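You operate a simulated robot arm through the tools that you are given. There is no shell and no other tool. Be economical: measure what you need, move in short steps, check, and stop when the job is done.

The job below is to be done with a simulated robot arm. You get a single attempt, and the scene is never put back.

Task
Set the controls near the top of the film bench. At the end: the load tab is set to loaded; the cream job card stands on top of the harbour print on a cream board; the speed dial is turned to Slow; the level dial is turned to Mid; whatever was shut is shut again. Leave all else as you found it, and nothing knocked over.

It is judged by the outcome, as a careful person would: the job done as asked, and still so three seconds after it is handed in. It fails if anything else is knocked over, pushed out of place, dropped, spilled or broken.

Robot
A 7-joint arm with a two-finger parallel gripper, fixed in place. Base frame: the origin is at the foot of the arm, x ahead of it, y to its left, z up; the work surface is at about z = 0. Readings come in m, rad, newtons and seconds.
With the tool pointing down near the work surface it reaches from about 0.24 to 0.62 m from the base axis. Its first joint turns from -1.152 to 1.152 rad. Payload 2.6 kg.
Tool frame: the origin (TCP) lies between the finger pads and is the grasp point; the fingertips stand 0.03 m ahead of it; z points along the fingers, y is the line along which they close. The gripper opens to 0.094 m. The fingers are 0.028 m wide and 0.01 m thick; the gripper's body (0.05 by 0.096 m) begins 0.055 m behind the TCP.
Orientation is that of the tool frame in the base frame, as a unit quaternion [w, x, y, z]. With the fingers straight down and closing along the base's y, the tool's x points along the base's -x, its y along +y and its z along -z.

Tools
- The arm moves only by the tool nudge_tool. Its argument "increments" is a list of rows, each a list of 7 numbers: the shift along the tool's x, y, z in m, then the turn, a rotation vector about the tool's x, y, z in rad, then the opening, from 0 (shut) to 1 (fully open). In form: [[dx, dy, dz, ax, ay, az, jaw], ...]. A call has 1 to 20 rows; each row shifts and turns the commanded pose from where the row before left it, along the tool's axes as they then stand. Rows are played at 5 a second. More than 0.05 m and 0.15 rad between two rows, or a gripper value outside its range, and nothing of the call is played. A pose out of reach is approached as far as the arm can. The call stops where the force on the tool passes 40 N (or 10 N more than at its start, if that is more) or the arm is blocked; 0.2 s more then pass. The fingers move at their own pace (about 0.072 m/s each) and stop on an object; they squeeze with about 34 N. The grip force told is the motor's: it shows also when the fingers shut on nothing. Time passes only in rows, and 0.2 s behind the last, so rows that do not move let the fingers close. The reply holds the time, the measured pose of the TCP, the force on the tool along the base axes, the opening and the grip force, in the units named above and with some noise, and new pictures: "pictures" is both (left out), scene, wrist or none.
- Cameras (640 x 400 px; columns grow to the right, rows downward): "scene" is fixed at [0.033, 0.4323, 0.5601]; the picture's right is [-0.79, -0.61, 0.00], its down [-0.37, 0.48, -0.80] and it looks along [0.49, -0.63, -0.60] (base axes); focal length 247 px, centre (320, 200). "wrist" rides on the gripper at [0.076, 0.014, -0.103] in the tool frame; the picture's right is [-0.18, 0.98, 0.00], its down [-0.75, -0.14, -0.64] and it looks along [-0.63, -0.12, 0.77] (tool axes); focal length 243 px, centre (320, 200). There is no depth. A picture from a camera that has moved, and an enlarged one, comes with that camera's place and axes in the base frame and with its lens.
- zoom(camera, box): a new picture of the part [left, top, right, bottom] of that camera's present view, enlarged. The clock stands still meanwhile.
- hand_in(): hands the job in; it is judged then, once.

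Go step by step. Nothing tells you positions but the pictures and the camera data: compare them with the known pose of the tool, close in by small moves and look again before you grip or let go. The budget is 120 turns and 170 pictures, counting those below and the enlarged ones. Unless the task says otherwise, let go and move clear before handing in, and close with one line.

The tools are called by a JSON object that holds its "name" and its "arguments". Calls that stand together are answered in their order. nudge_tool: Moves the arm, as the interface text tells. Its arguments: {"type":"object","properties":{"increments":{"type":"array","items":{"type":"array","items":{"type":"number"}}},"pictures":{"type":"string","enum":["both","scene","wrist","none"]}},"required":["increments"]} The other tools are called the same way: zoom (camera, box) takes an enlarged picture of a part of a camera's view; hand_in () hands the job in.

At the start:

```text
t: 0.0
ee_pos: [0.3087, 0.1885, 0.4064]
tool_rot: [0.0, 0.0, 1.0, 0.0]
wrist_force: [0.2, 0.0, 0.5]
width: 0.0941
finger_force: 0.0
```

scene: 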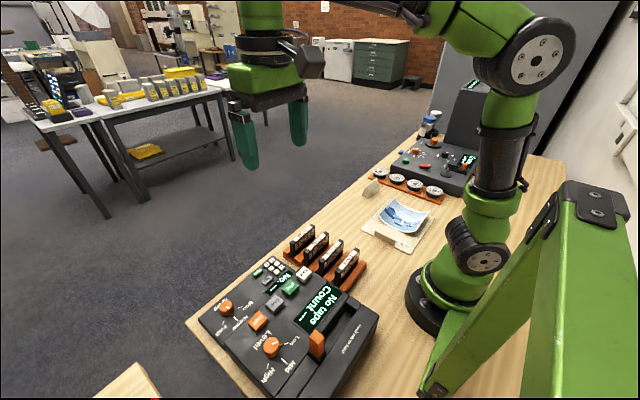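
wrist: 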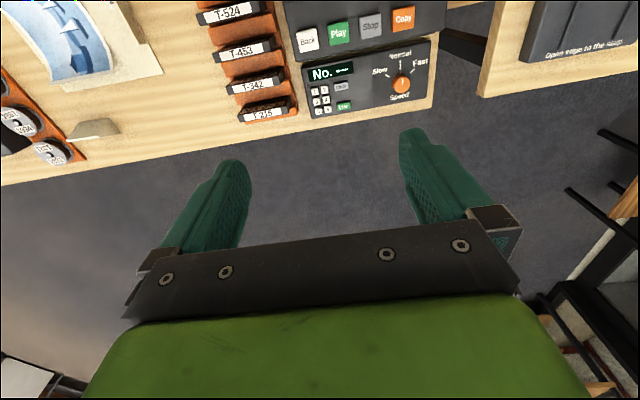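

I see a tape console at the left of the bench with dials, and further off a second console (perhaps the film bench), a harbour print on a cream board, and a cream card. I'll zoom in first.

{"name": "zoom", "arguments": {"camera": "scene", "box": [340, 70, 500, 170]}}

{"name": "zoom", "arguments": {"camera": "scene", "box": [340, 160, 460, 260]}}

{"name": "zoom", "arguments": {"camera": "scene", "box": [180, 220, 400, 400]}}

```text
4.00 times, centred on (420, 120) of scene
camera zoom: at [0.033, 0.4323, 0.5601], right [-0.79, -0.61, 0.0], down [-0.37, 0.48, -0.8], along [0.49, -0.63, -0.6], focal length 986 px, centre (-80, 520)
```

zoom: 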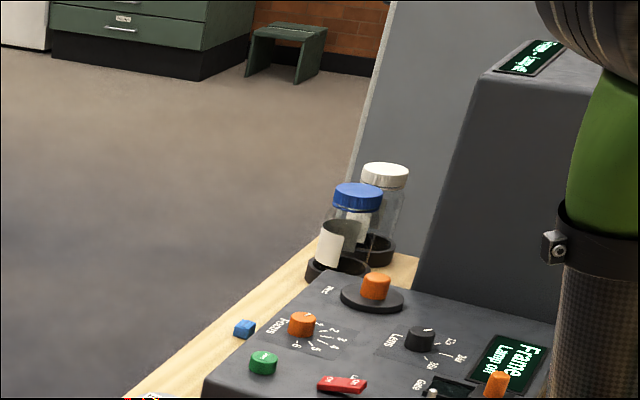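

```text
4.00 times, centred on (400, 210) of scene
camera zoom: at [0.033, 0.4323, 0.5601], right [-0.79, -0.61, 0.0], down [-0.37, 0.48, -0.8], along [0.49, -0.63, -0.6], focal length 986 px, centre (0, 160)
```

zoom: 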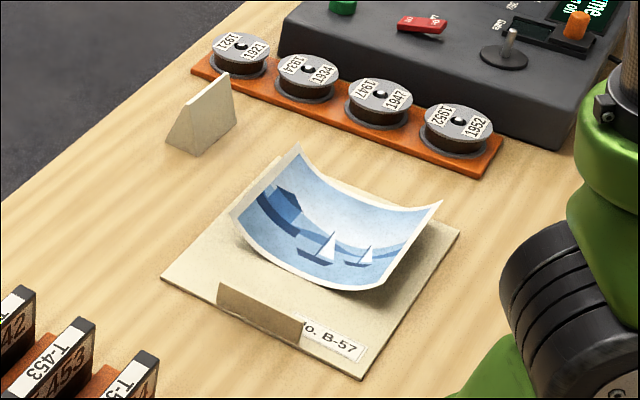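

```text
2.22 times, centred on (290, 310) of scene
camera zoom: at [0.033, 0.4323, 0.5601], right [-0.79, -0.61, 0.0], down [-0.37, 0.48, -0.8], along [0.49, -0.63, -0.6], focal length 548 px, centre (387, -44)
```

zoom: 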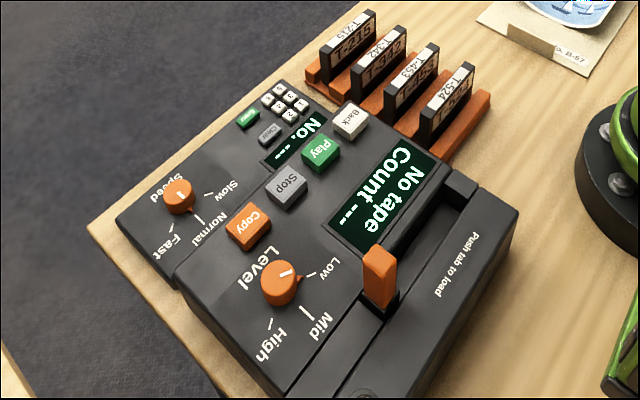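

The tape console has the speed dial at about (0.37, 0.33), the level dial at about (0.22, 0.33) and the load tab near (0.16, 0.28). The print is near (0.20, -0.26), and a cream wedge that may be the card is near (0.36, -0.32). I'll move the wrist camera over the print side to look.

{"name": "nudge_tool", "arguments": {"increments": [[0, -0.05, 0, 0, 0, 0, 1], [0, -0.05, 0, 0, 0, 0, 1], [0, -0.05, 0, 0, 0, 0, 1], [0, -0.05, 0, 0, 0, 0, 1], [0.02, -0.05, 0, 0, 0, 0, 1], [0.02, -0.05, 0, 0, 0, 0, 1], [0.02, -0.05, 0, 0, 0, 0, 1], [0, -0.05, 0, 0, 0, 0, 1], [0, 0, 0, 0, 0, 0, 1]]}}

```text
refused: row 5 steps farther than a row can; nothing moved
```

The shift has to stay under 0.05 m in total per row, so I'll resend it with smaller rows.

{"name": "nudge_tool", "arguments": {"increments": [[0, -0.045, 0, 0, 0, 0, 1], [0, -0.045, 0, 0, 0, 0, 1], [0, -0.045, 0, 0, 0, 0, 1], [0, -0.045, 0, 0, 0, 0, 1], [0.02, -0.045, 0, 0, 0, 0, 1], [0.02, -0.045, 0, 0, 0, 0, 1], [0.02, -0.045, 0, 0, 0, 0, 1], [0, -0.045, 0, 0, 0, 0, 1], [0, -0.045, 0, 0, 0, 0, 1], [0, 0, 0, 0, 0, 0, 1]]}}

```text
t: 2.2
ee_pos: [0.2491, -0.2191, 0.4027]
tool_rot: [0.001, 0.0, 1.0, 0.001]
wrist_force: [0.4, 0.5, -0.2]
width: 0.0939
finger_force: 0.1
camera wrist: at [0.1739, -0.2052, 0.5057], right [0.19, 0.98, 0.0], down [0.75, -0.14, 0.64], along [0.63, -0.12, -0.77], focal length 243 px, centre (320, 200)
```

scene: 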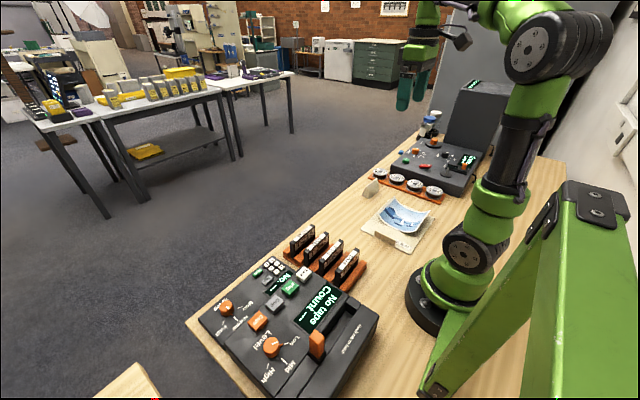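
wrist: 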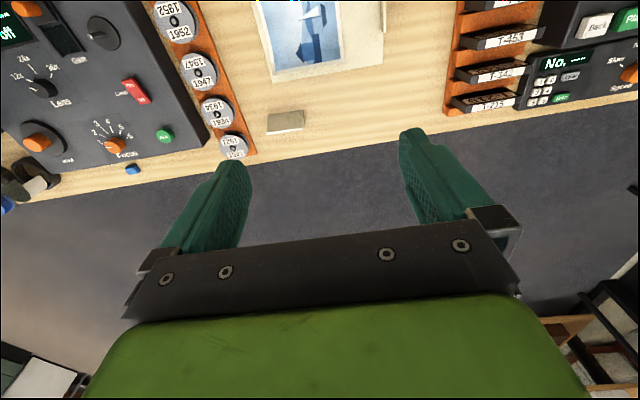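

The cream wedge is near (0.353, -0.313). I'll zoom in on it and on the board.

{"name": "zoom", "arguments": {"camera": "wrist", "box": [240, 0, 400, 150]}}

{"name": "zoom", "arguments": {"camera": "scene", "box": [355, 170, 405, 215]}}

{"name": "zoom", "arguments": {"camera": "scene", "box": [240, 270, 400, 400]}}

```text
2.67 times, centred on (320, 75) of wrist
camera zoom: at [0.1739, -0.2052, 0.5057], right [0.19, 0.98, 0.0], down [0.75, -0.14, 0.64], along [0.63, -0.12, -0.77], focal length 647 px, centre (320, 533)
```

zoom: 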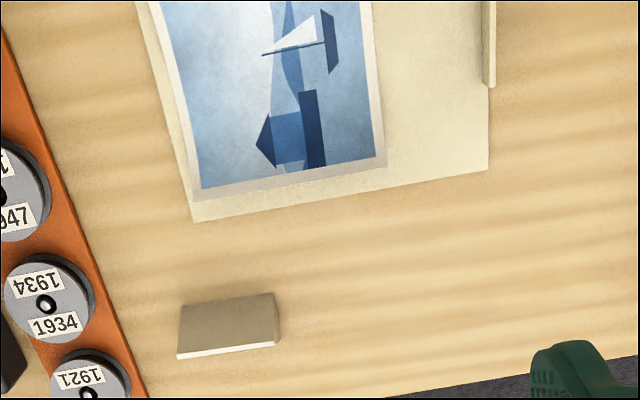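

```text
8.89 times, centred on (380, 192) of scene
camera zoom: at [0.033, 0.4323, 0.5601], right [-0.79, -0.61, 0.0], down [-0.37, 0.48, -0.8], along [0.49, -0.63, -0.6], focal length 2192 px, centre (-213, 267)
```

zoom: 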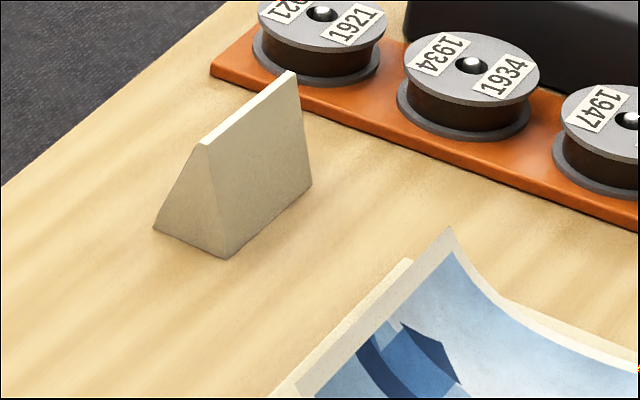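

```text
3.08 times, centred on (320, 335) of scene
camera zoom: at [0.033, 0.4323, 0.5601], right [-0.79, -0.61, 0.0], down [-0.37, 0.48, -0.8], along [0.49, -0.63, -0.6], focal length 759 px, centre (320, -215)
```

zoom: 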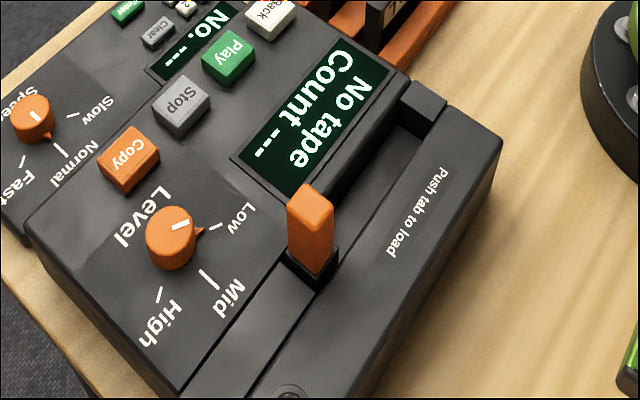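

The job card is the cream wedge, about 0.07 m wide along y with its ridge about 0.05 m high, centred near (0.361, -0.312). I'll go above it with the fingers closing along y, on its end faces.

{"name": "nudge_tool", "arguments": {"increments": [[-0.0142, -0.0116, 0.034, 0, 0, 0, 1], [-0.0142, -0.0116, 0.034, 0, 0, 0, 1], [-0.0142, -0.0116, 0.034, 0, 0, 0, 1], [-0.0142, -0.0116, 0.034, 0, 0, 0, 1], [-0.0142, -0.0116, 0.034, 0, 0, 0, 1], [-0.0142, -0.0116, 0.034, 0, 0, 0, 1], [-0.0142, -0.0116, 0.034, 0, 0, 0, 1], [-0.0142, -0.0116, 0.034, 0, 0, 0, 1], [0, 0, 0, 0, 0, 0, 1]]}}

```text
t: 4.2
ee_pos: [0.3619, -0.31, 0.1327]
tool_rot: [0.0, 0.001, 1.0, 0.001]
wrist_force: [-0.3, 0.7, -0.5]
width: 0.0941
finger_force: 0.1
camera wrist: at [0.2861, -0.2962, 0.2361], right [0.19, 0.98, 0.0], down [0.75, -0.14, 0.64], along [0.63, -0.12, -0.77], focal length 243 px, centre (320, 200)
```

scene: 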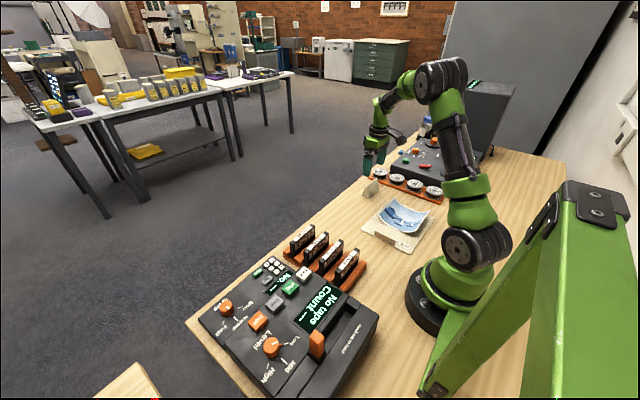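
wrist: 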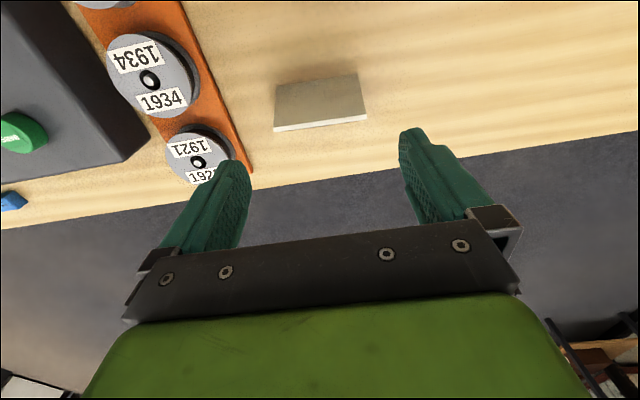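

The card sits between the fingers in y, with about 1 cm clear on each side, and the reel rack edge is at y = -0.40. I'll go down and grip.

{"name": "nudge_tool", "arguments": {"increments": [[0, 0, 0.03, 0, 0, 0, 1], [0, 0, 0.03, 0, 0, 0, 1], [-0.001, 0, 0.02, 0, 0, 0, 1], [0, 0, 0.015, 0, 0, 0, 1], [0, 0, 0, 0, 0, 0, 1]]}}

{"name": "zoom", "arguments": {"camera": "scene", "box": [340, 140, 420, 210]}}

```text
t: 5.4
ee_pos: [0.3627, -0.3084, 0.0403]
tool_rot: [0.0, 0.001, 1.0, 0.001]
wrist_force: [-0.2, -0.2, 0.3]
width: 0.0939
finger_force: 0.0
camera wrist: at [0.2864, -0.2939, 0.1435], right [0.19, 0.98, 0.0], down [0.75, -0.14, 0.64], along [0.63, -0.12, -0.77], focal length 243 px, centre (320, 200)
```

scene: 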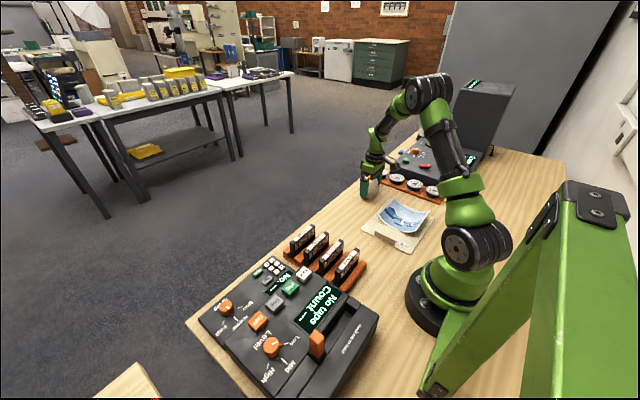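
wrist: 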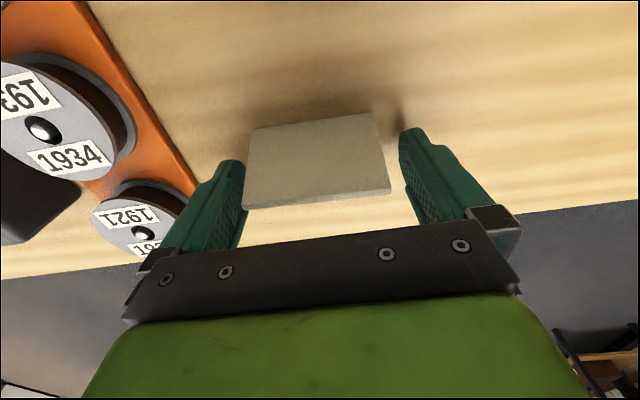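

```text
5.71 times, centred on (380, 175) of scene
camera zoom: at [0.033, 0.4323, 0.5601], right [-0.79, -0.61, 0.0], down [-0.37, 0.48, -0.8], along [0.49, -0.63, -0.6], focal length 1409 px, centre (-23, 343)
```

zoom: 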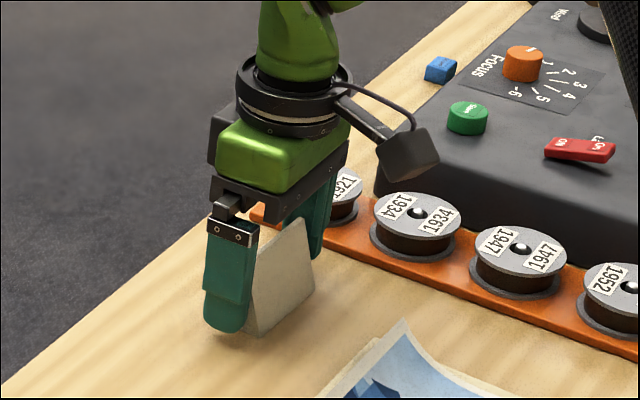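

Both fingers are beside the card's end faces. I'll close slowly, then lift.

{"name": "nudge_tool", "arguments": {"increments": [[0, -0.002, 0.002, 0, 0, 0, 0.85], [0, 0, 0, 0, 0, 0, 0.6], [0, 0, 0, 0, 0, 0, 0.5], [0, 0, 0, 0, 0, 0, 0.5], [0, 0, 0, 0, 0, 0, 0.5]], "pictures": "none"}}

{"name": "nudge_tool", "arguments": {"increments": [[0, 0, -0.02, 0, 0, 0, 0.5], [0, 0, -0.03, 0, 0, 0, 0.5], [0, 0, -0.03, 0, 0, 0, 0.5], [0, 0, 0, 0, 0, 0, 0.5]]}}

{"name": "zoom", "arguments": {"camera": "scene", "box": [340, 120, 440, 250]}}

```text
t: 6.6
ee_pos: [0.3612, -0.3105, 0.0381]
tool_rot: [0.0, 0.001, 1.0, 0.001]
wrist_force: [0.6, 0.4, 2.0]
width: 0.0745
finger_force: 33.8
```

```text
t: 7.6
ee_pos: [0.3593, -0.3115, 0.1168]
tool_rot: [0.0, 0.001, 1.0, 0.002]
wrist_force: [-0.2, 0.3, -0.2]
width: 0.0745
finger_force: 34.5
camera wrist: at [0.284, -0.2972, 0.2206], right [0.19, 0.98, 0.0], down [0.75, -0.14, 0.64], along [0.63, -0.12, -0.77], focal length 243 px, centre (320, 200)
```

scene: 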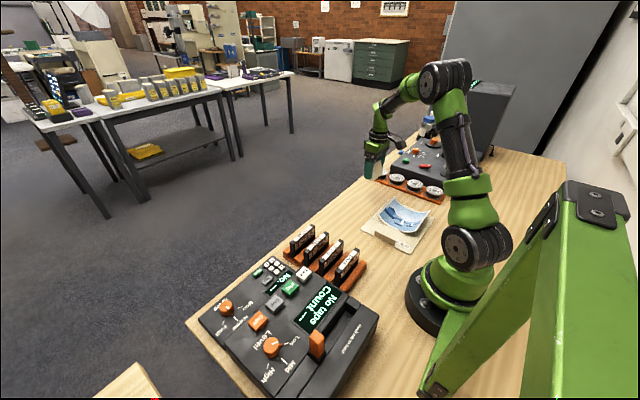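
wrist: 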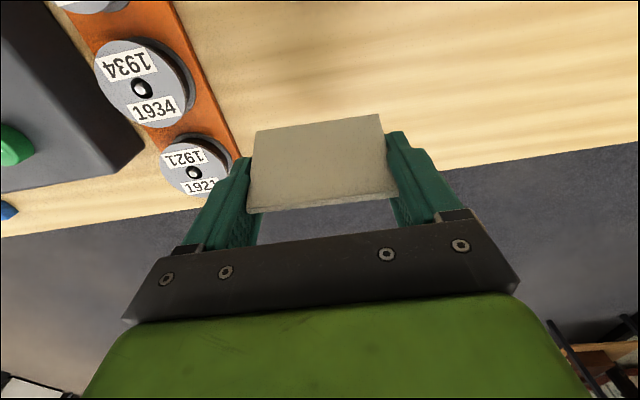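

```text
3.08 times, centred on (390, 185) of scene
camera zoom: at [0.033, 0.4323, 0.5601], right [-0.79, -0.61, 0.0], down [-0.37, 0.48, -0.8], along [0.49, -0.63, -0.6], focal length 759 px, centre (105, 246)
```

zoom: 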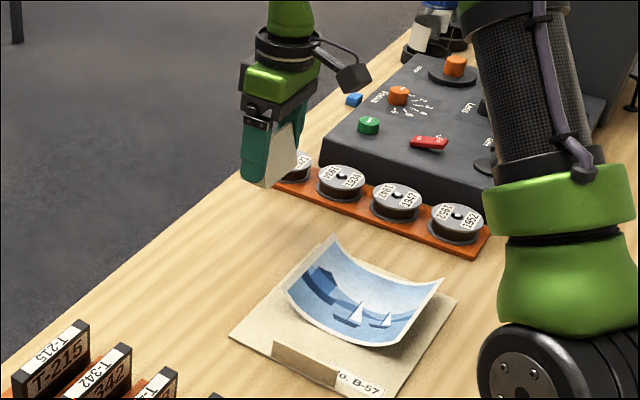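

The card is held firmly and its bottom is about 0.038 m below the TCP. The print's centre is about (0.202, -0.242), with the valley of its curl running along y. I'll carry the card over it.

{"name": "nudge_tool", "arguments": {"increments": [[0.027, 0.0117, 0, 0, 0, 0, 0.5], [0.027, 0.0117, 0, 0, 0, 0, 0.5], [0.027, 0.0117, 0, 0, 0, 0, 0.5], [0.027, 0.0117, 0, 0, 0, 0, 0.5], [0.027, 0.0117, 0, 0, 0, 0, 0.5], [0.027, 0.0117, 0, 0, 0, 0, 0.5], [0, 0, 0, 0, 0, 0, 0.5]]}}

{"name": "zoom", "arguments": {"camera": "scene", "box": [350, 150, 450, 260]}}

```text
t: 9.2
ee_pos: [0.1981, -0.2388, 0.1177]
tool_rot: [0.001, 0.002, 1.0, 0.001]
wrist_force: [0.5, 0.3, -1.3]
width: 0.0745
finger_force: 34.2
camera wrist: at [0.1224, -0.2257, 0.2207], right [0.19, 0.98, 0.0], down [0.75, -0.14, 0.64], along [0.63, -0.12, -0.77], focal length 243 px, centre (320, 200)
```

scene: 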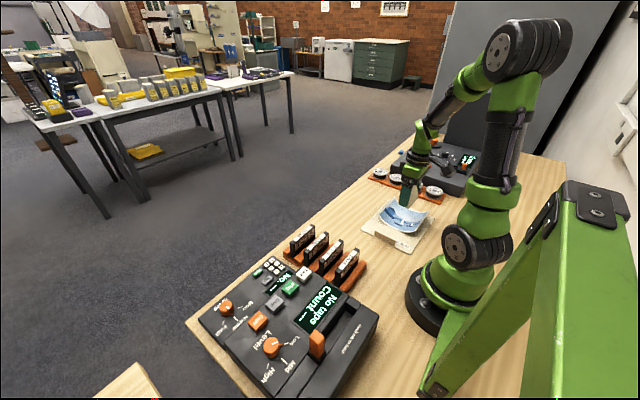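
wrist: 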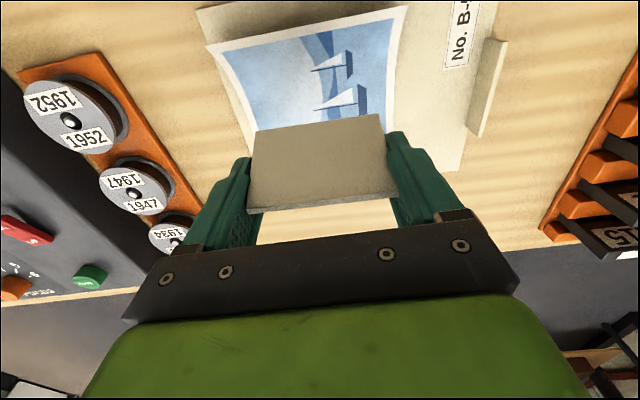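

```text
3.64 times, centred on (400, 205) of scene
camera zoom: at [0.033, 0.4323, 0.5601], right [-0.79, -0.61, 0.0], down [-0.37, 0.48, -0.8], along [0.49, -0.63, -0.6], focal length 897 px, centre (29, 182)
```

zoom: 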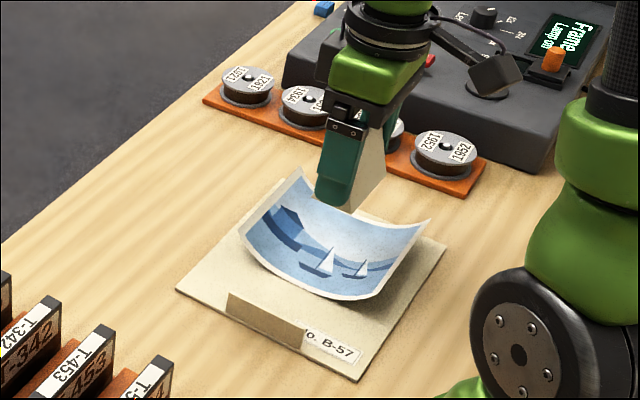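

The estimates agree, and the card is over the middle of the print. I'll go down to just above the surface and check.

{"name": "nudge_tool", "arguments": {"increments": [[0, -0.002, 0.025, 0, 0, 0, 0.5], [0, 0, 0.02, 0, 0, 0, 0.5], [0, 0, 0.01, 0, 0, 0, 0.5], [0, 0, 0.005, 0, 0, 0, 0.5], [0, 0, 0, 0, 0, 0, 0.5]], "pictures": "none"}}

{"name": "zoom", "arguments": {"camera": "scene", "box": [370, 170, 440, 240]}}

```text
t: 10.4
ee_pos: [0.2013, -0.2412, 0.0565]
tool_rot: [0.0, 0.0, 1.0, 0.002]
wrist_force: [-0.4, -1.1, -0.2]
width: 0.0746
finger_force: 33.9
```

```text
5.71 times, centred on (405, 205) of scene
camera zoom: at [0.033, 0.4323, 0.5601], right [-0.79, -0.61, 0.0], down [-0.37, 0.48, -0.8], along [0.49, -0.63, -0.6], focal length 1409 px, centre (-166, 171)
```

zoom: 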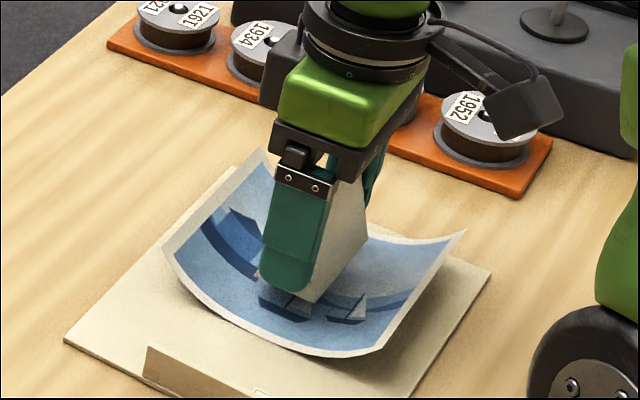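

Nearly there: the card's bottom is at about z = 0.019. I'll lower in small steps and watch the force.

{"name": "nudge_tool", "arguments": {"increments": [[0.003, 0, 0.003, 0, 0, 0, 0.5], [0, 0, 0.003, 0, 0, 0, 0.5], [0, 0, 0.002, 0, 0, 0, 0.5], [0, 0, 0, 0, 0, 0, 0.5]], "pictures": "none"}}

{"name": "zoom", "arguments": {"camera": "scene", "box": [380, 190, 430, 235]}}

```text
t: 11.4
ee_pos: [0.1978, -0.2433, 0.048]
tool_rot: [-0.001, 0.0, 1.0, 0.001]
wrist_force: [-0.4, 0.2, -0.8]
width: 0.0748
finger_force: 33.9
```

```text
8.89 times, centred on (405, 212) of scene
camera zoom: at [0.033, 0.4323, 0.5601], right [-0.79, -0.61, 0.0], down [-0.37, 0.48, -0.8], along [0.49, -0.63, -0.6], focal length 2192 px, centre (-436, 89)
```

zoom: 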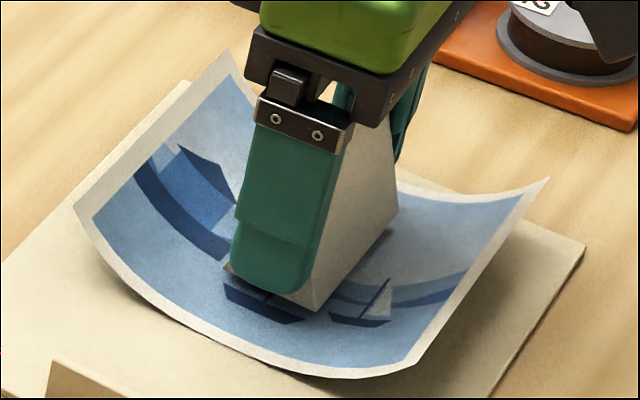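

No contact yet. I'll lower about another 4 mm.

{"name": "nudge_tool", "arguments": {"increments": [[0, 0.001, 0.0015, 0, 0, 0, 0.5], [0, 0, 0.0015, 0, 0, 0, 0.5], [0, 0, 0, 0, 0, 0, 0.5]], "pictures": "none"}}

{"name": "nudge_tool", "arguments": {"increments": [[0, 0, 0.001, 0, 0, 0, 0.5], [0, 0, 0.001, 0, 0, 0, 0.5], [0, 0, 0, 0, 0, 0, 0.5]], "pictures": "none"}}

{"name": "zoom", "arguments": {"camera": "scene", "box": [380, 190, 430, 235]}}

```text
t: 12.2
ee_pos: [0.1984, -0.2419, 0.046]
tool_rot: [0.0, 0.001, 1.0, 0.0]
wrist_force: [-0.5, 0.8, 0.4]
width: 0.0742
finger_force: 34.1
```

```text
t: 13.0
ee_pos: [0.1992, -0.2413, 0.0442]
tool_rot: [0.0, 0.001, 1.0, 0.001]
wrist_force: [0.7, 0.7, -0.2]
width: 0.0742
finger_force: 34.4
```

```text
8.89 times, centred on (405, 212) of scene
camera zoom: at [0.033, 0.4323, 0.5601], right [-0.79, -0.61, 0.0], down [-0.37, 0.48, -0.8], along [0.49, -0.63, -0.6], focal length 2192 px, centre (-436, 89)
```

zoom: 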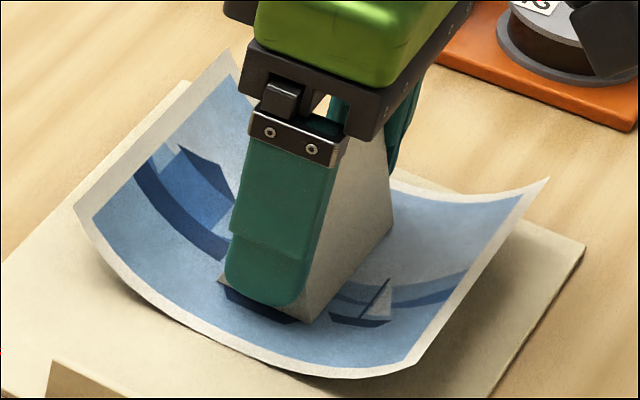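

Still no contact. I'll keep lowering by about 1 mm at a time.

{"name": "nudge_tool", "arguments": {"increments": [[0, 0, 0.001, 0, 0, 0, 0.5], [0, 0, 0, 0, 0, 0, 0.5]], "pictures": "none"}}

{"name": "nudge_tool", "arguments": {"increments": [[0, 0, 0.001, 0, 0, 0, 0.5], [0, 0, 0, 0, 0, 0, 0.5]], "pictures": "none"}}

{"name": "zoom", "arguments": {"camera": "scene", "box": [380, 190, 430, 235]}}

```text
t: 13.6
ee_pos: [0.1973, -0.2402, 0.0428]
tool_rot: [0.0, 0.001, 1.0, 0.001]
wrist_force: [0.6, 0.5, -0.8]
width: 0.0744
finger_force: 34.0
```

```text
t: 14.2
ee_pos: [0.1989, -0.2405, 0.0428]
tool_rot: [0.0, 0.001, 1.0, 0.002]
wrist_force: [-1.7, 1.9, 4.6]
width: 0.0744
finger_force: 34.4
```

```text
8.89 times, centred on (405, 212) of scene
camera zoom: at [0.033, 0.4323, 0.5601], right [-0.79, -0.61, 0.0], down [-0.37, 0.48, -0.8], along [0.49, -0.63, -0.6], focal length 2192 px, centre (-436, 89)
```

zoom: 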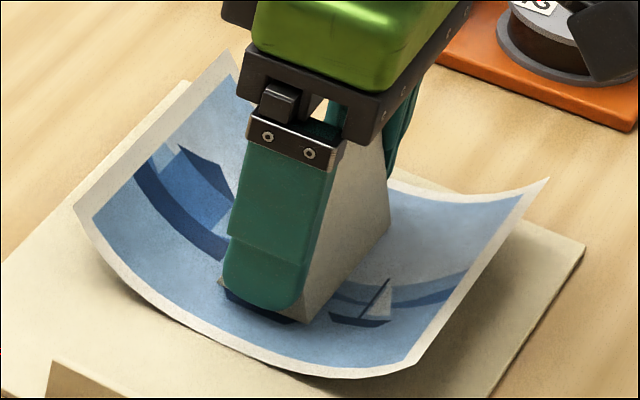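

Contact shows as about 5 N upward. I'll let go gently, wait, then look before rising.

{"name": "nudge_tool", "arguments": {"increments": [[0, 0, 0, 0, 0, 0, 0.81], [0, 0, 0, 0, 0, 0, 0.88], [0, 0, 0, 0, 0, 0, 0.95], [0, 0, 0, 0, 0, 0, 0.95]], "pictures": "wrist"}}

{"name": "zoom", "arguments": {"camera": "scene", "box": [380, 190, 430, 235]}}

```text
t: 15.2
ee_pos: [0.1988, -0.2404, 0.0412]
tool_rot: [0.0, 0.0, 1.0, 0.001]
wrist_force: [-0.4, 0.8, 0.6]
width: 0.0891
finger_force: 0.1
camera wrist: at [0.1226, -0.2266, 0.1447], right [0.19, 0.98, 0.0], down [0.75, -0.14, 0.64], along [0.63, -0.12, -0.77], focal length 243 px, centre (320, 200)
```

wrist: 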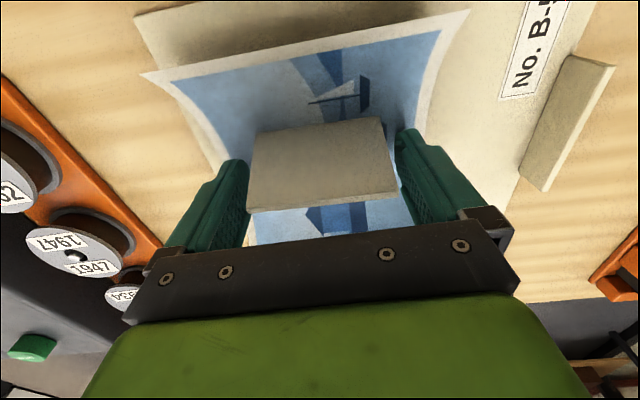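

```text
8.89 times, centred on (405, 212) of scene
camera zoom: at [0.033, 0.4323, 0.5601], right [-0.79, -0.61, 0.0], down [-0.37, 0.48, -0.8], along [0.49, -0.63, -0.6], focal length 2192 px, centre (-436, 89)
```

zoom: 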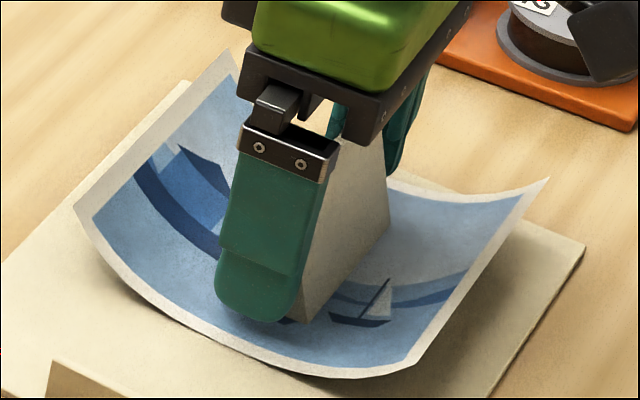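

The card is released and standing. I'll go straight up and look again.

{"name": "nudge_tool", "arguments": {"increments": [[0, 0, -0.015, 0, 0, 0, 0.95], [0, 0, -0.025, 0, 0, 0, 1], [0, 0, -0.04, 0, 0, 0, 1], [0, 0, -0.045, 0, 0, 0, 1], [-0.01, 0, -0.045, 0, 0, 0, 1], [-0.02, 0.03, -0.03, 0, 0, 0, 1], [-0.02, 0.04, -0.02, 0, 0, 0, 1], [-0.02, 0.045, 0, 0, 0, 0, 1], [-0.01, 0.045, 0, 0, 0, 0, 1], [0, 0.045, 0, 0, 0, 0, 1], [0, 0.045, -0.02, 0, 0, 0, 1], [0, 0.045, -0.02, 0, 0, 0, 1], [0, 0.045, -0.02, 0, 0, 0, 1], [0, 0.045, -0.02, 0, 0, 0, 1], [0.02, 0.045, 0, 0, 0, 0, 1], [0.02, 0.04, 0, 0, 0, 0, 1], [0.02, 0.04, 0, 0, 0, 0, 1], [0, 0, 0, 0, 0, 0, 1]]}}

{"name": "zoom", "arguments": {"camera": "scene", "box": [360, 165, 440, 255]}}

```text
t: 19.0
ee_pos: [0.2181, 0.2671, 0.3458]
tool_rot: [0.001, 0.001, 1.0, 0.001]
wrist_force: [-0.2, -1.1, 0.2]
width: 0.094
finger_force: 0.0
camera wrist: at [0.1421, 0.2806, 0.4488], right [0.19, 0.98, 0.0], down [0.75, -0.14, 0.64], along [0.63, -0.12, -0.77], focal length 243 px, centre (320, 200)
```

scene: 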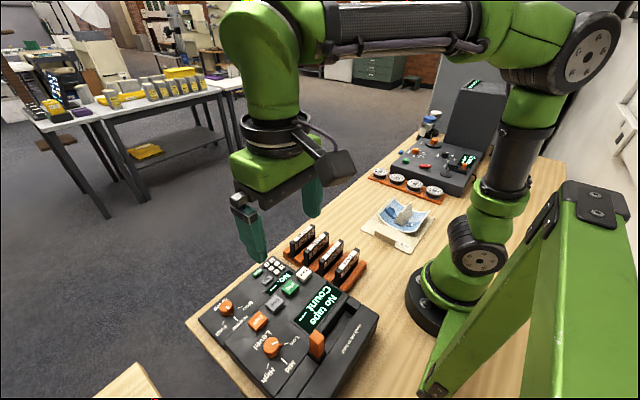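
wrist: 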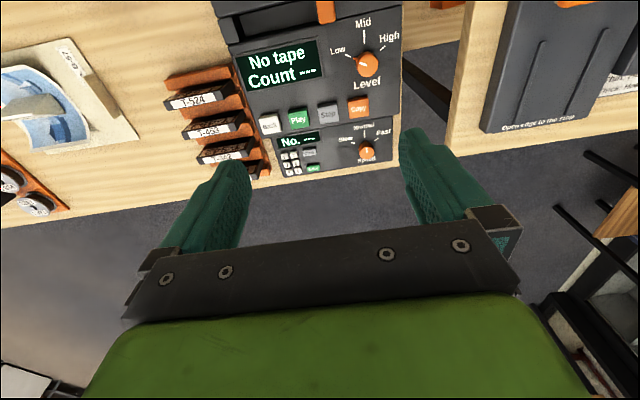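

```text
4.44 times, centred on (400, 210) of scene
camera zoom: at [0.033, 0.4323, 0.5601], right [-0.79, -0.61, 0.0], down [-0.37, 0.48, -0.8], along [0.49, -0.63, -0.6], focal length 1096 px, centre (-36, 156)
```

zoom: 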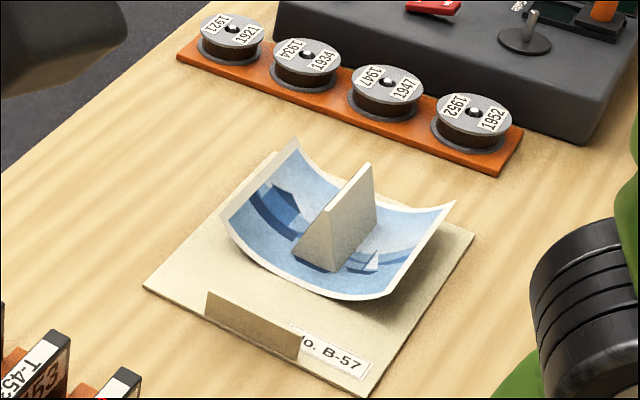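

The card stands well on the print. Now I'll look closely at the tape console and the thing to its right.

{"name": "zoom", "arguments": {"camera": "wrist", "box": [220, 0, 420, 180]}}

{"name": "zoom", "arguments": {"camera": "wrist", "box": [440, 0, 640, 150]}}

```text
2.22 times, centred on (320, 90) of wrist
camera zoom: at [0.1421, 0.2806, 0.4488], right [0.19, 0.98, 0.0], down [0.75, -0.14, 0.64], along [0.63, -0.12, -0.77], focal length 539 px, centre (320, 444)
```

zoom: 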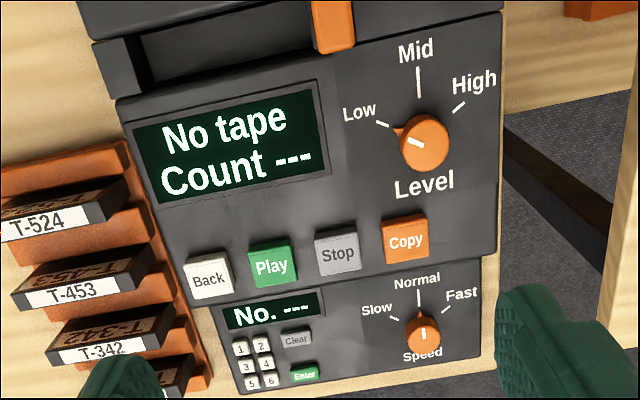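

```text
2.67 times, centred on (540, 75) of wrist
camera zoom: at [0.1421, 0.2806, 0.4488], right [0.19, 0.98, 0.0], down [0.75, -0.14, 0.64], along [0.63, -0.12, -0.77], focal length 647 px, centre (-267, 533)
```

zoom: 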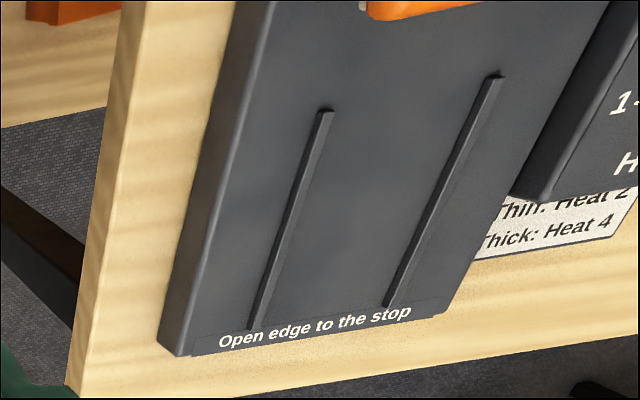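

The card is done. The level dial points to Low and the speed dial to Normal. I'll do Speed first: go above it at about (0.367, 0.326) with the jaw half open, to refine its position.

{"name": "nudge_tool", "arguments": {"increments": [[-0.0248, 0.0097, 0.0327, 0, 0, 0, 0.5], [-0.0248, 0.0097, 0.0327, 0, 0, 0, 0.5], [-0.0248, 0.0097, 0.0327, 0, 0, 0, 0.5], [-0.0248, 0.0097, 0.0327, 0, 0, 0, 0.5], [-0.0248, 0.0097, 0.0327, 0, 0, 0, 0.5], [-0.0248, 0.0097, 0.0327, 0, 0, 0, 0.5], [0, 0, 0, 0, 0, 0, 0.5]]}}

{"name": "zoom", "arguments": {"camera": "scene", "box": [170, 240, 330, 380]}}

```text
t: 20.6
ee_pos: [0.3645, 0.327, 0.1465]
tool_rot: [0.0, 0.001, 1.0, 0.002]
wrist_force: [-0.4, 0.8, 0.2]
width: 0.0465
finger_force: 0.1
camera wrist: at [0.2897, 0.3405, 0.2501], right [0.19, 0.98, 0.0], down [0.75, -0.14, 0.64], along [0.63, -0.12, -0.77], focal length 243 px, centre (320, 200)
```

scene: 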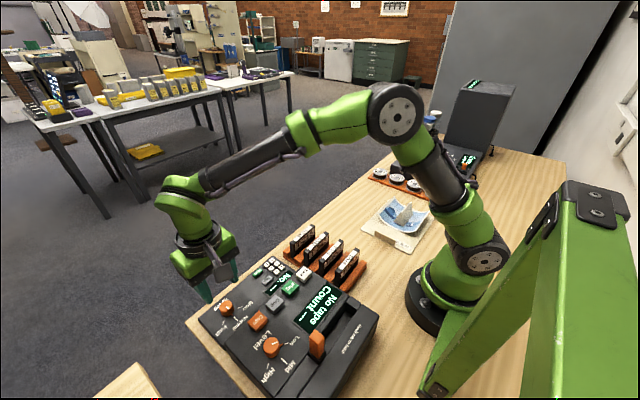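
wrist: 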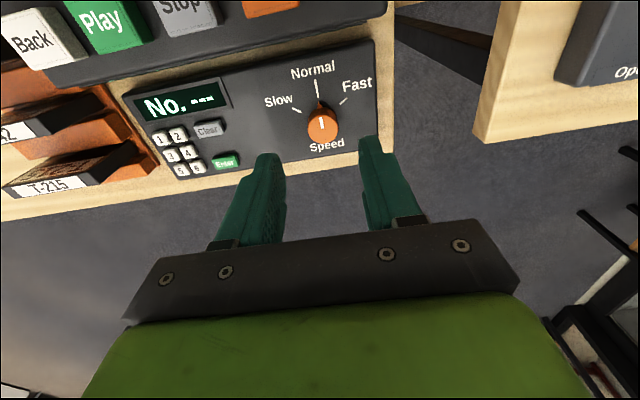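

```text
2.86 times, centred on (250, 310) of scene
camera zoom: at [0.033, 0.4323, 0.5601], right [-0.79, -0.61, 0.0], down [-0.37, 0.48, -0.8], along [0.49, -0.63, -0.6], focal length 705 px, centre (520, -114)
```

zoom: 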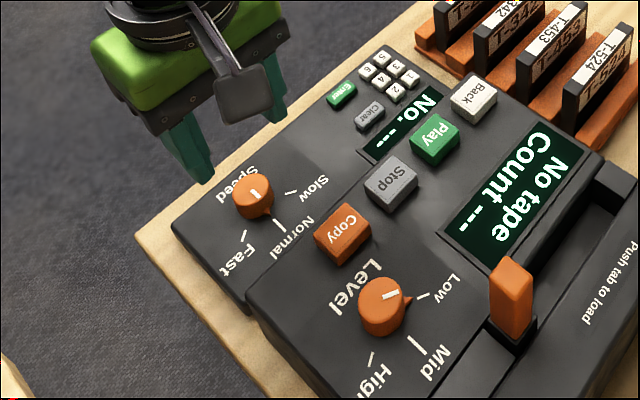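

Combining both views puts the speed knob's top at about (0.3665, 0.329, 0.06). I'll go down so the tips are beside it.

{"name": "nudge_tool", "arguments": {"increments": [[-0.002, 0.0015, 0.03, 0, 0, 0, 0.5], [0, 0, 0.025, 0, 0, 0, 0.5], [0, 0, 0.011, 0, 0, 0, 0.5], [0, 0, 0, 0, 0, 0, 0.5]], "pictures": "wrist"}}

{"name": "zoom", "arguments": {"camera": "scene", "box": [190, 270, 260, 330]}}

```text
t: 21.6
ee_pos: [0.3675, 0.3287, 0.0817]
tool_rot: [0.0, 0.001, 1.0, 0.0]
wrist_force: [0.9, -0.1, 0.3]
width: 0.0469
finger_force: 0.1
camera wrist: at [0.2921, 0.3425, 0.1846], right [0.19, 0.98, 0.0], down [0.75, -0.14, 0.64], along [0.63, -0.12, -0.77], focal length 243 px, centre (320, 200)
```

wrist: 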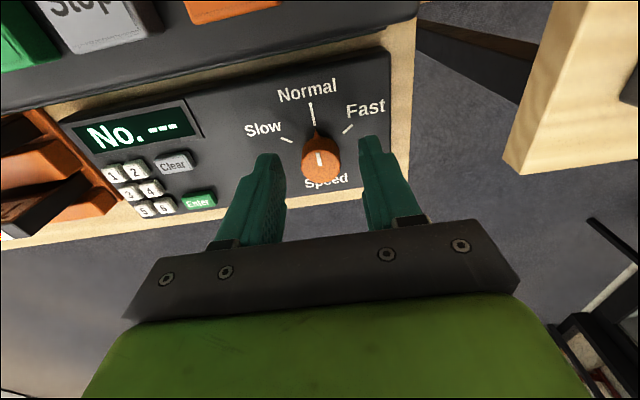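

```text
6.67 times, centred on (225, 300) of scene
camera zoom: at [0.033, 0.4323, 0.5601], right [-0.79, -0.61, 0.0], down [-0.37, 0.48, -0.8], along [0.49, -0.63, -0.6], focal length 1644 px, centre (953, -467)
```

zoom: 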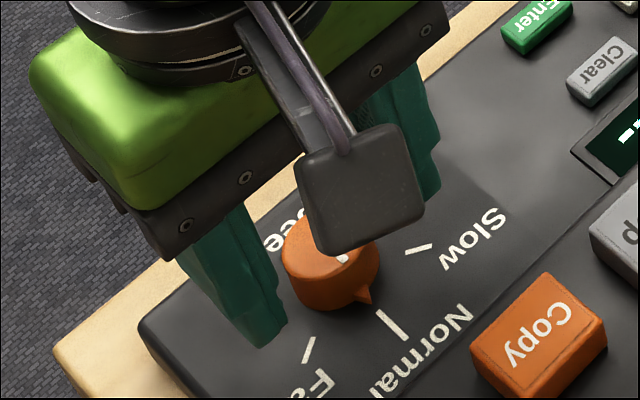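

The knob is centred between the fingers. I'll lower by 8 mm and look at the tip height.

{"name": "nudge_tool", "arguments": {"increments": [[0, 0, 0.004, 0, 0, 0, 0.5], [0, 0, 0.004, 0, 0, 0, 0.5], [0, 0, 0, 0, 0, 0, 0.5]], "pictures": "wrist"}}

{"name": "zoom", "arguments": {"camera": "scene", "box": [190, 270, 260, 330]}}

```text
t: 22.4
ee_pos: [0.3689, 0.3273, 0.0729]
tool_rot: [0.0, 0.001, 1.0, 0.0]
wrist_force: [0.0, 0.1, -0.3]
width: 0.0471
finger_force: 0.1
camera wrist: at [0.2929, 0.3421, 0.1759], right [0.19, 0.98, 0.0], down [0.75, -0.14, 0.64], along [0.63, -0.12, -0.77], focal length 243 px, centre (320, 200)
```

wrist: 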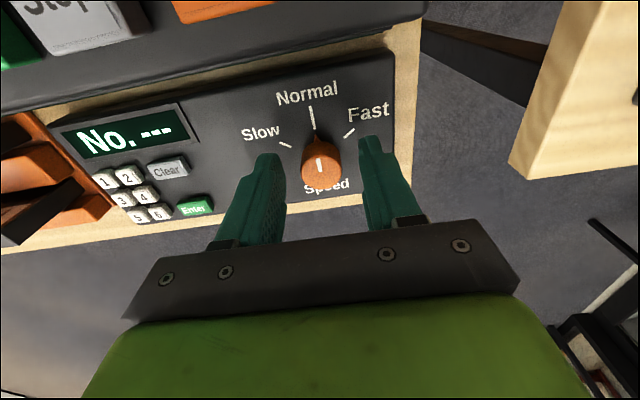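

```text
6.67 times, centred on (225, 300) of scene
camera zoom: at [0.033, 0.4323, 0.5601], right [-0.79, -0.61, 0.0], down [-0.37, 0.48, -0.8], along [0.49, -0.63, -0.6], focal length 1644 px, centre (953, -467)
```

zoom: 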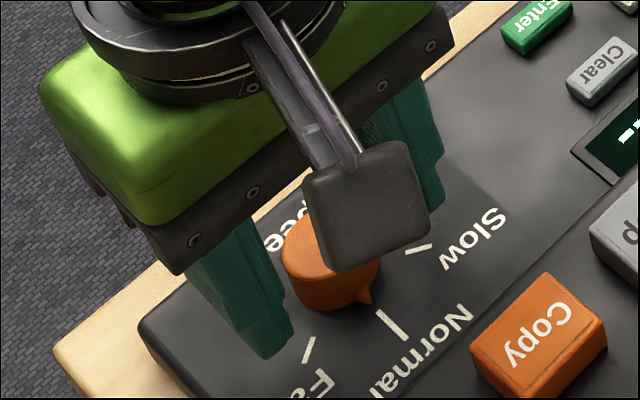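

The knob's top is at about z = 0.05 and centred on the tool axis. I'll lower 3 mm more and close on it.

{"name": "nudge_tool", "arguments": {"increments": [[0, 0, 0.003, 0, 0, 0, 0.5], [0, 0, 0, 0, 0, 0, 0.38], [0, 0, 0, 0, 0, 0, 0.25], [0, 0, 0, 0, 0, 0, 0.2], [0, 0, 0, 0, 0, 0, 0.2]], "pictures": "wrist"}}

{"name": "zoom", "arguments": {"camera": "wrist", "box": [220, 60, 420, 220]}}

```text
t: 23.6
ee_pos: [0.369, 0.3268, 0.0709]
tool_rot: [0.0, 0.002, 1.0, 0.0]
wrist_force: [-3.4, -12.1, 4.8]
width: 0.0267
finger_force: 44.8
camera wrist: at [0.2933, 0.3412, 0.173], right [0.19, 0.98, 0.0], down [0.75, -0.14, 0.64], along [0.63, -0.12, -0.77], focal length 243 px, centre (320, 200)
```

wrist: 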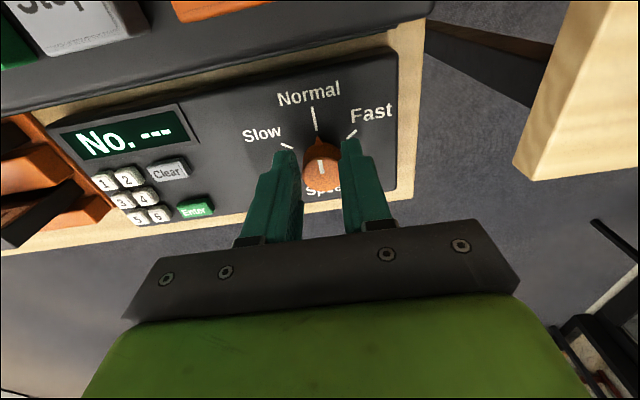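

```text
2.50 times, centred on (320, 140) of wrist
camera zoom: at [0.2933, 0.3412, 0.173], right [0.19, 0.98, 0.0], down [0.75, -0.14, 0.64], along [0.63, -0.12, -0.77], focal length 606 px, centre (320, 350)
```

zoom: 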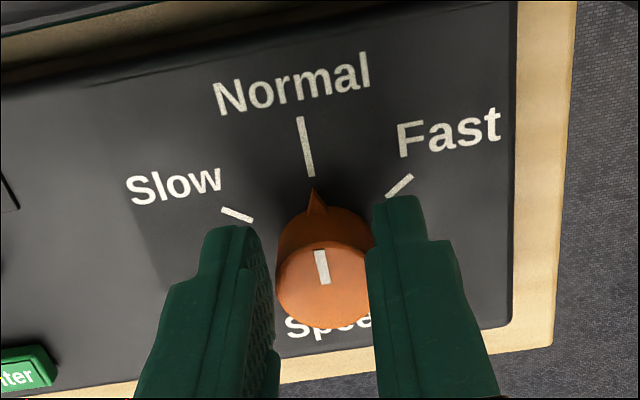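

It's gripped at 26.7 mm with a -12 N side force, so I'll ease the offset toward -y.

{"name": "nudge_tool", "arguments": {"increments": [[0, -0.001, 0, 0, 0, 0, 0.2], [0, 0, 0, 0, 0, 0, 0.2]], "pictures": "none"}}

```text
t: 24.2
ee_pos: [0.369, 0.3272, 0.0686]
tool_rot: [-0.001, 0.001, 1.0, 0.001]
wrist_force: [1.7, -10.6, -0.2]
width: 0.0265
finger_force: 44.4
```

The force is small enough. I'll turn toward Slow (negative about tool z) in steps and check.

{"name": "nudge_tool", "arguments": {"increments": [[0, 0, 0, 0, 0, -0.1, 0.2], [0, 0, 0, 0, 0, -0.1, 0.2], [0, 0, 0, 0, 0, -0.1, 0.2], [0, 0, 0, 0, 0, -0.1, 0.2], [0, 0, 0, 0, 0, 0, 0.2]], "pictures": "wrist"}}

{"name": "zoom", "arguments": {"camera": "scene", "box": [190, 270, 260, 330]}}

```text
t: 25.1
ee_pos: [0.3698, 0.3246, 0.0689]
tool_rot: [-0.002, -0.154, 0.988, -0.004]
wrist_force: [-1.8, -1.5, 0.8]
width: 0.0267
finger_force: 45.1
stopped in row 4: the force on the tool passed its limit (the readings are from after the stop); the commanded pose is now the measured one
camera wrist: at [0.2935, 0.3142, 0.1732], right [-0.13, 0.99, -0.01], down [0.76, 0.1, 0.64], along [0.63, 0.08, -0.77], focal length 243 px, centre (320, 200)
```

wrist: 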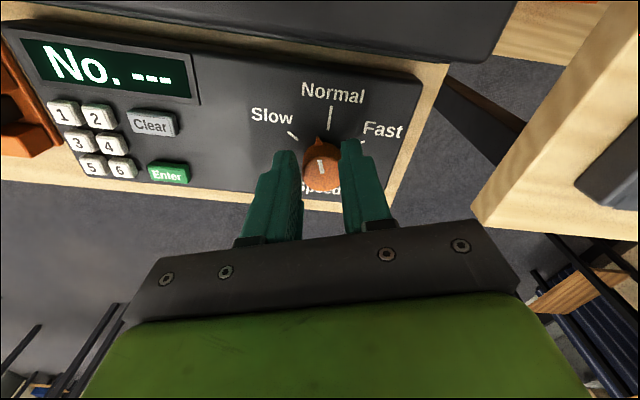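

```text
6.67 times, centred on (225, 300) of scene
camera zoom: at [0.033, 0.4323, 0.5601], right [-0.79, -0.61, 0.0], down [-0.37, 0.48, -0.8], along [0.49, -0.63, -0.6], focal length 1644 px, centre (953, -467)
```

zoom: 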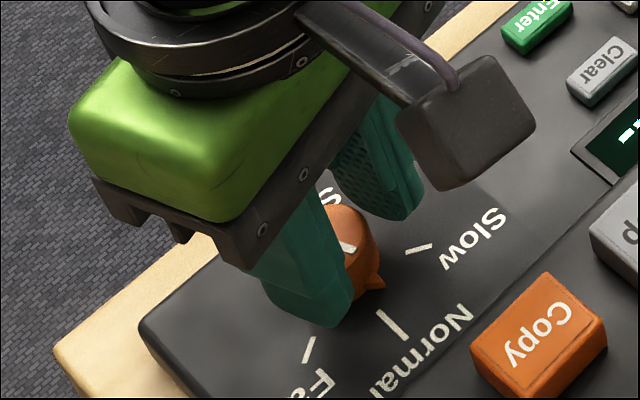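

The knob follows: it's turned about 0.31 rad, and the side force was released by the stop. I'll go on in smaller steps.

{"name": "nudge_tool", "arguments": {"increments": [[0, 0, 0, 0, 0, -0.07, 0.2], [0, 0, 0, 0, 0, -0.07, 0.2], [0, 0, 0, 0, 0, -0.07, 0.2], [0, 0, 0, 0, 0, 0, 0.2]], "pictures": "none"}}

{"name": "nudge_tool", "arguments": {"increments": [[0, 0, 0, 0, 0, -0.07, 0.2], [0, 0, 0, 0, 0, -0.07, 0.2], [0, 0, 0, 0, 0, -0.07, 0.2], [0, 0, 0, 0, 0, 0, 0.2]], "pictures": "wrist"}}

{"name": "zoom", "arguments": {"camera": "scene", "box": [190, 270, 260, 330]}}

{"name": "zoom", "arguments": {"camera": "wrist", "box": [220, 60, 420, 220]}}

```text
t: 26.1
ee_pos: [0.3705, 0.3214, 0.0696]
tool_rot: [-0.003, -0.255, 0.967, -0.004]
wrist_force: [-14.3, -26.6, 23.3]
width: 0.0268
finger_force: 44.9
```

```text
t: 27.1
ee_pos: [0.3727, 0.3232, 0.0687]
tool_rot: [0.0, -0.358, 0.934, -0.003]
wrist_force: [14.4, -14.2, 3.8]
width: 0.03
finger_force: 9.7
camera wrist: at [0.3068, 0.2827, 0.1721], right [-0.52, 0.85, -0.01], down [0.65, 0.4, 0.64], along [0.55, 0.33, -0.77], focal length 243 px, centre (320, 200)
```

wrist: 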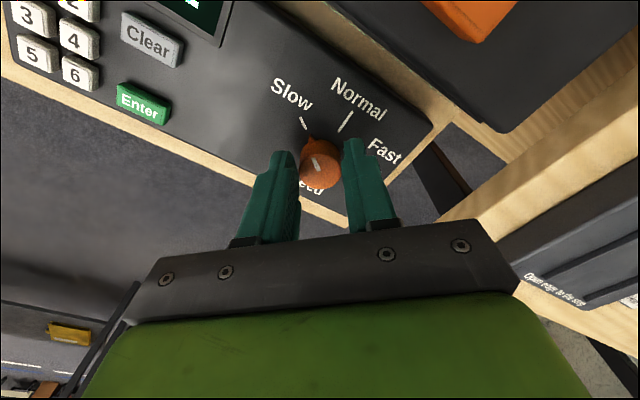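

```text
6.67 times, centred on (225, 300) of scene
camera zoom: at [0.033, 0.4323, 0.5601], right [-0.79, -0.61, 0.0], down [-0.37, 0.48, -0.8], along [0.49, -0.63, -0.6], focal length 1644 px, centre (953, -467)
```

zoom: 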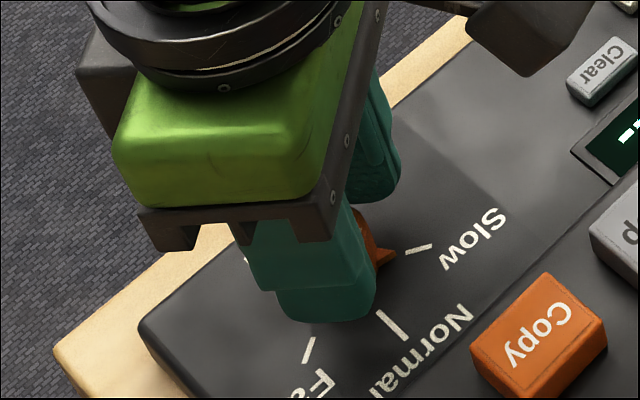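

```text
2.50 times, centred on (320, 140) of wrist
camera zoom: at [0.3068, 0.2827, 0.1721], right [-0.52, 0.85, -0.01], down [0.65, 0.4, 0.64], along [0.55, 0.33, -0.77], focal length 606 px, centre (320, 350)
```

zoom: 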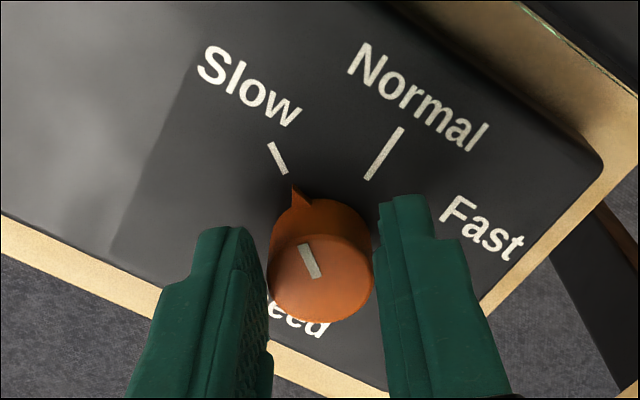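

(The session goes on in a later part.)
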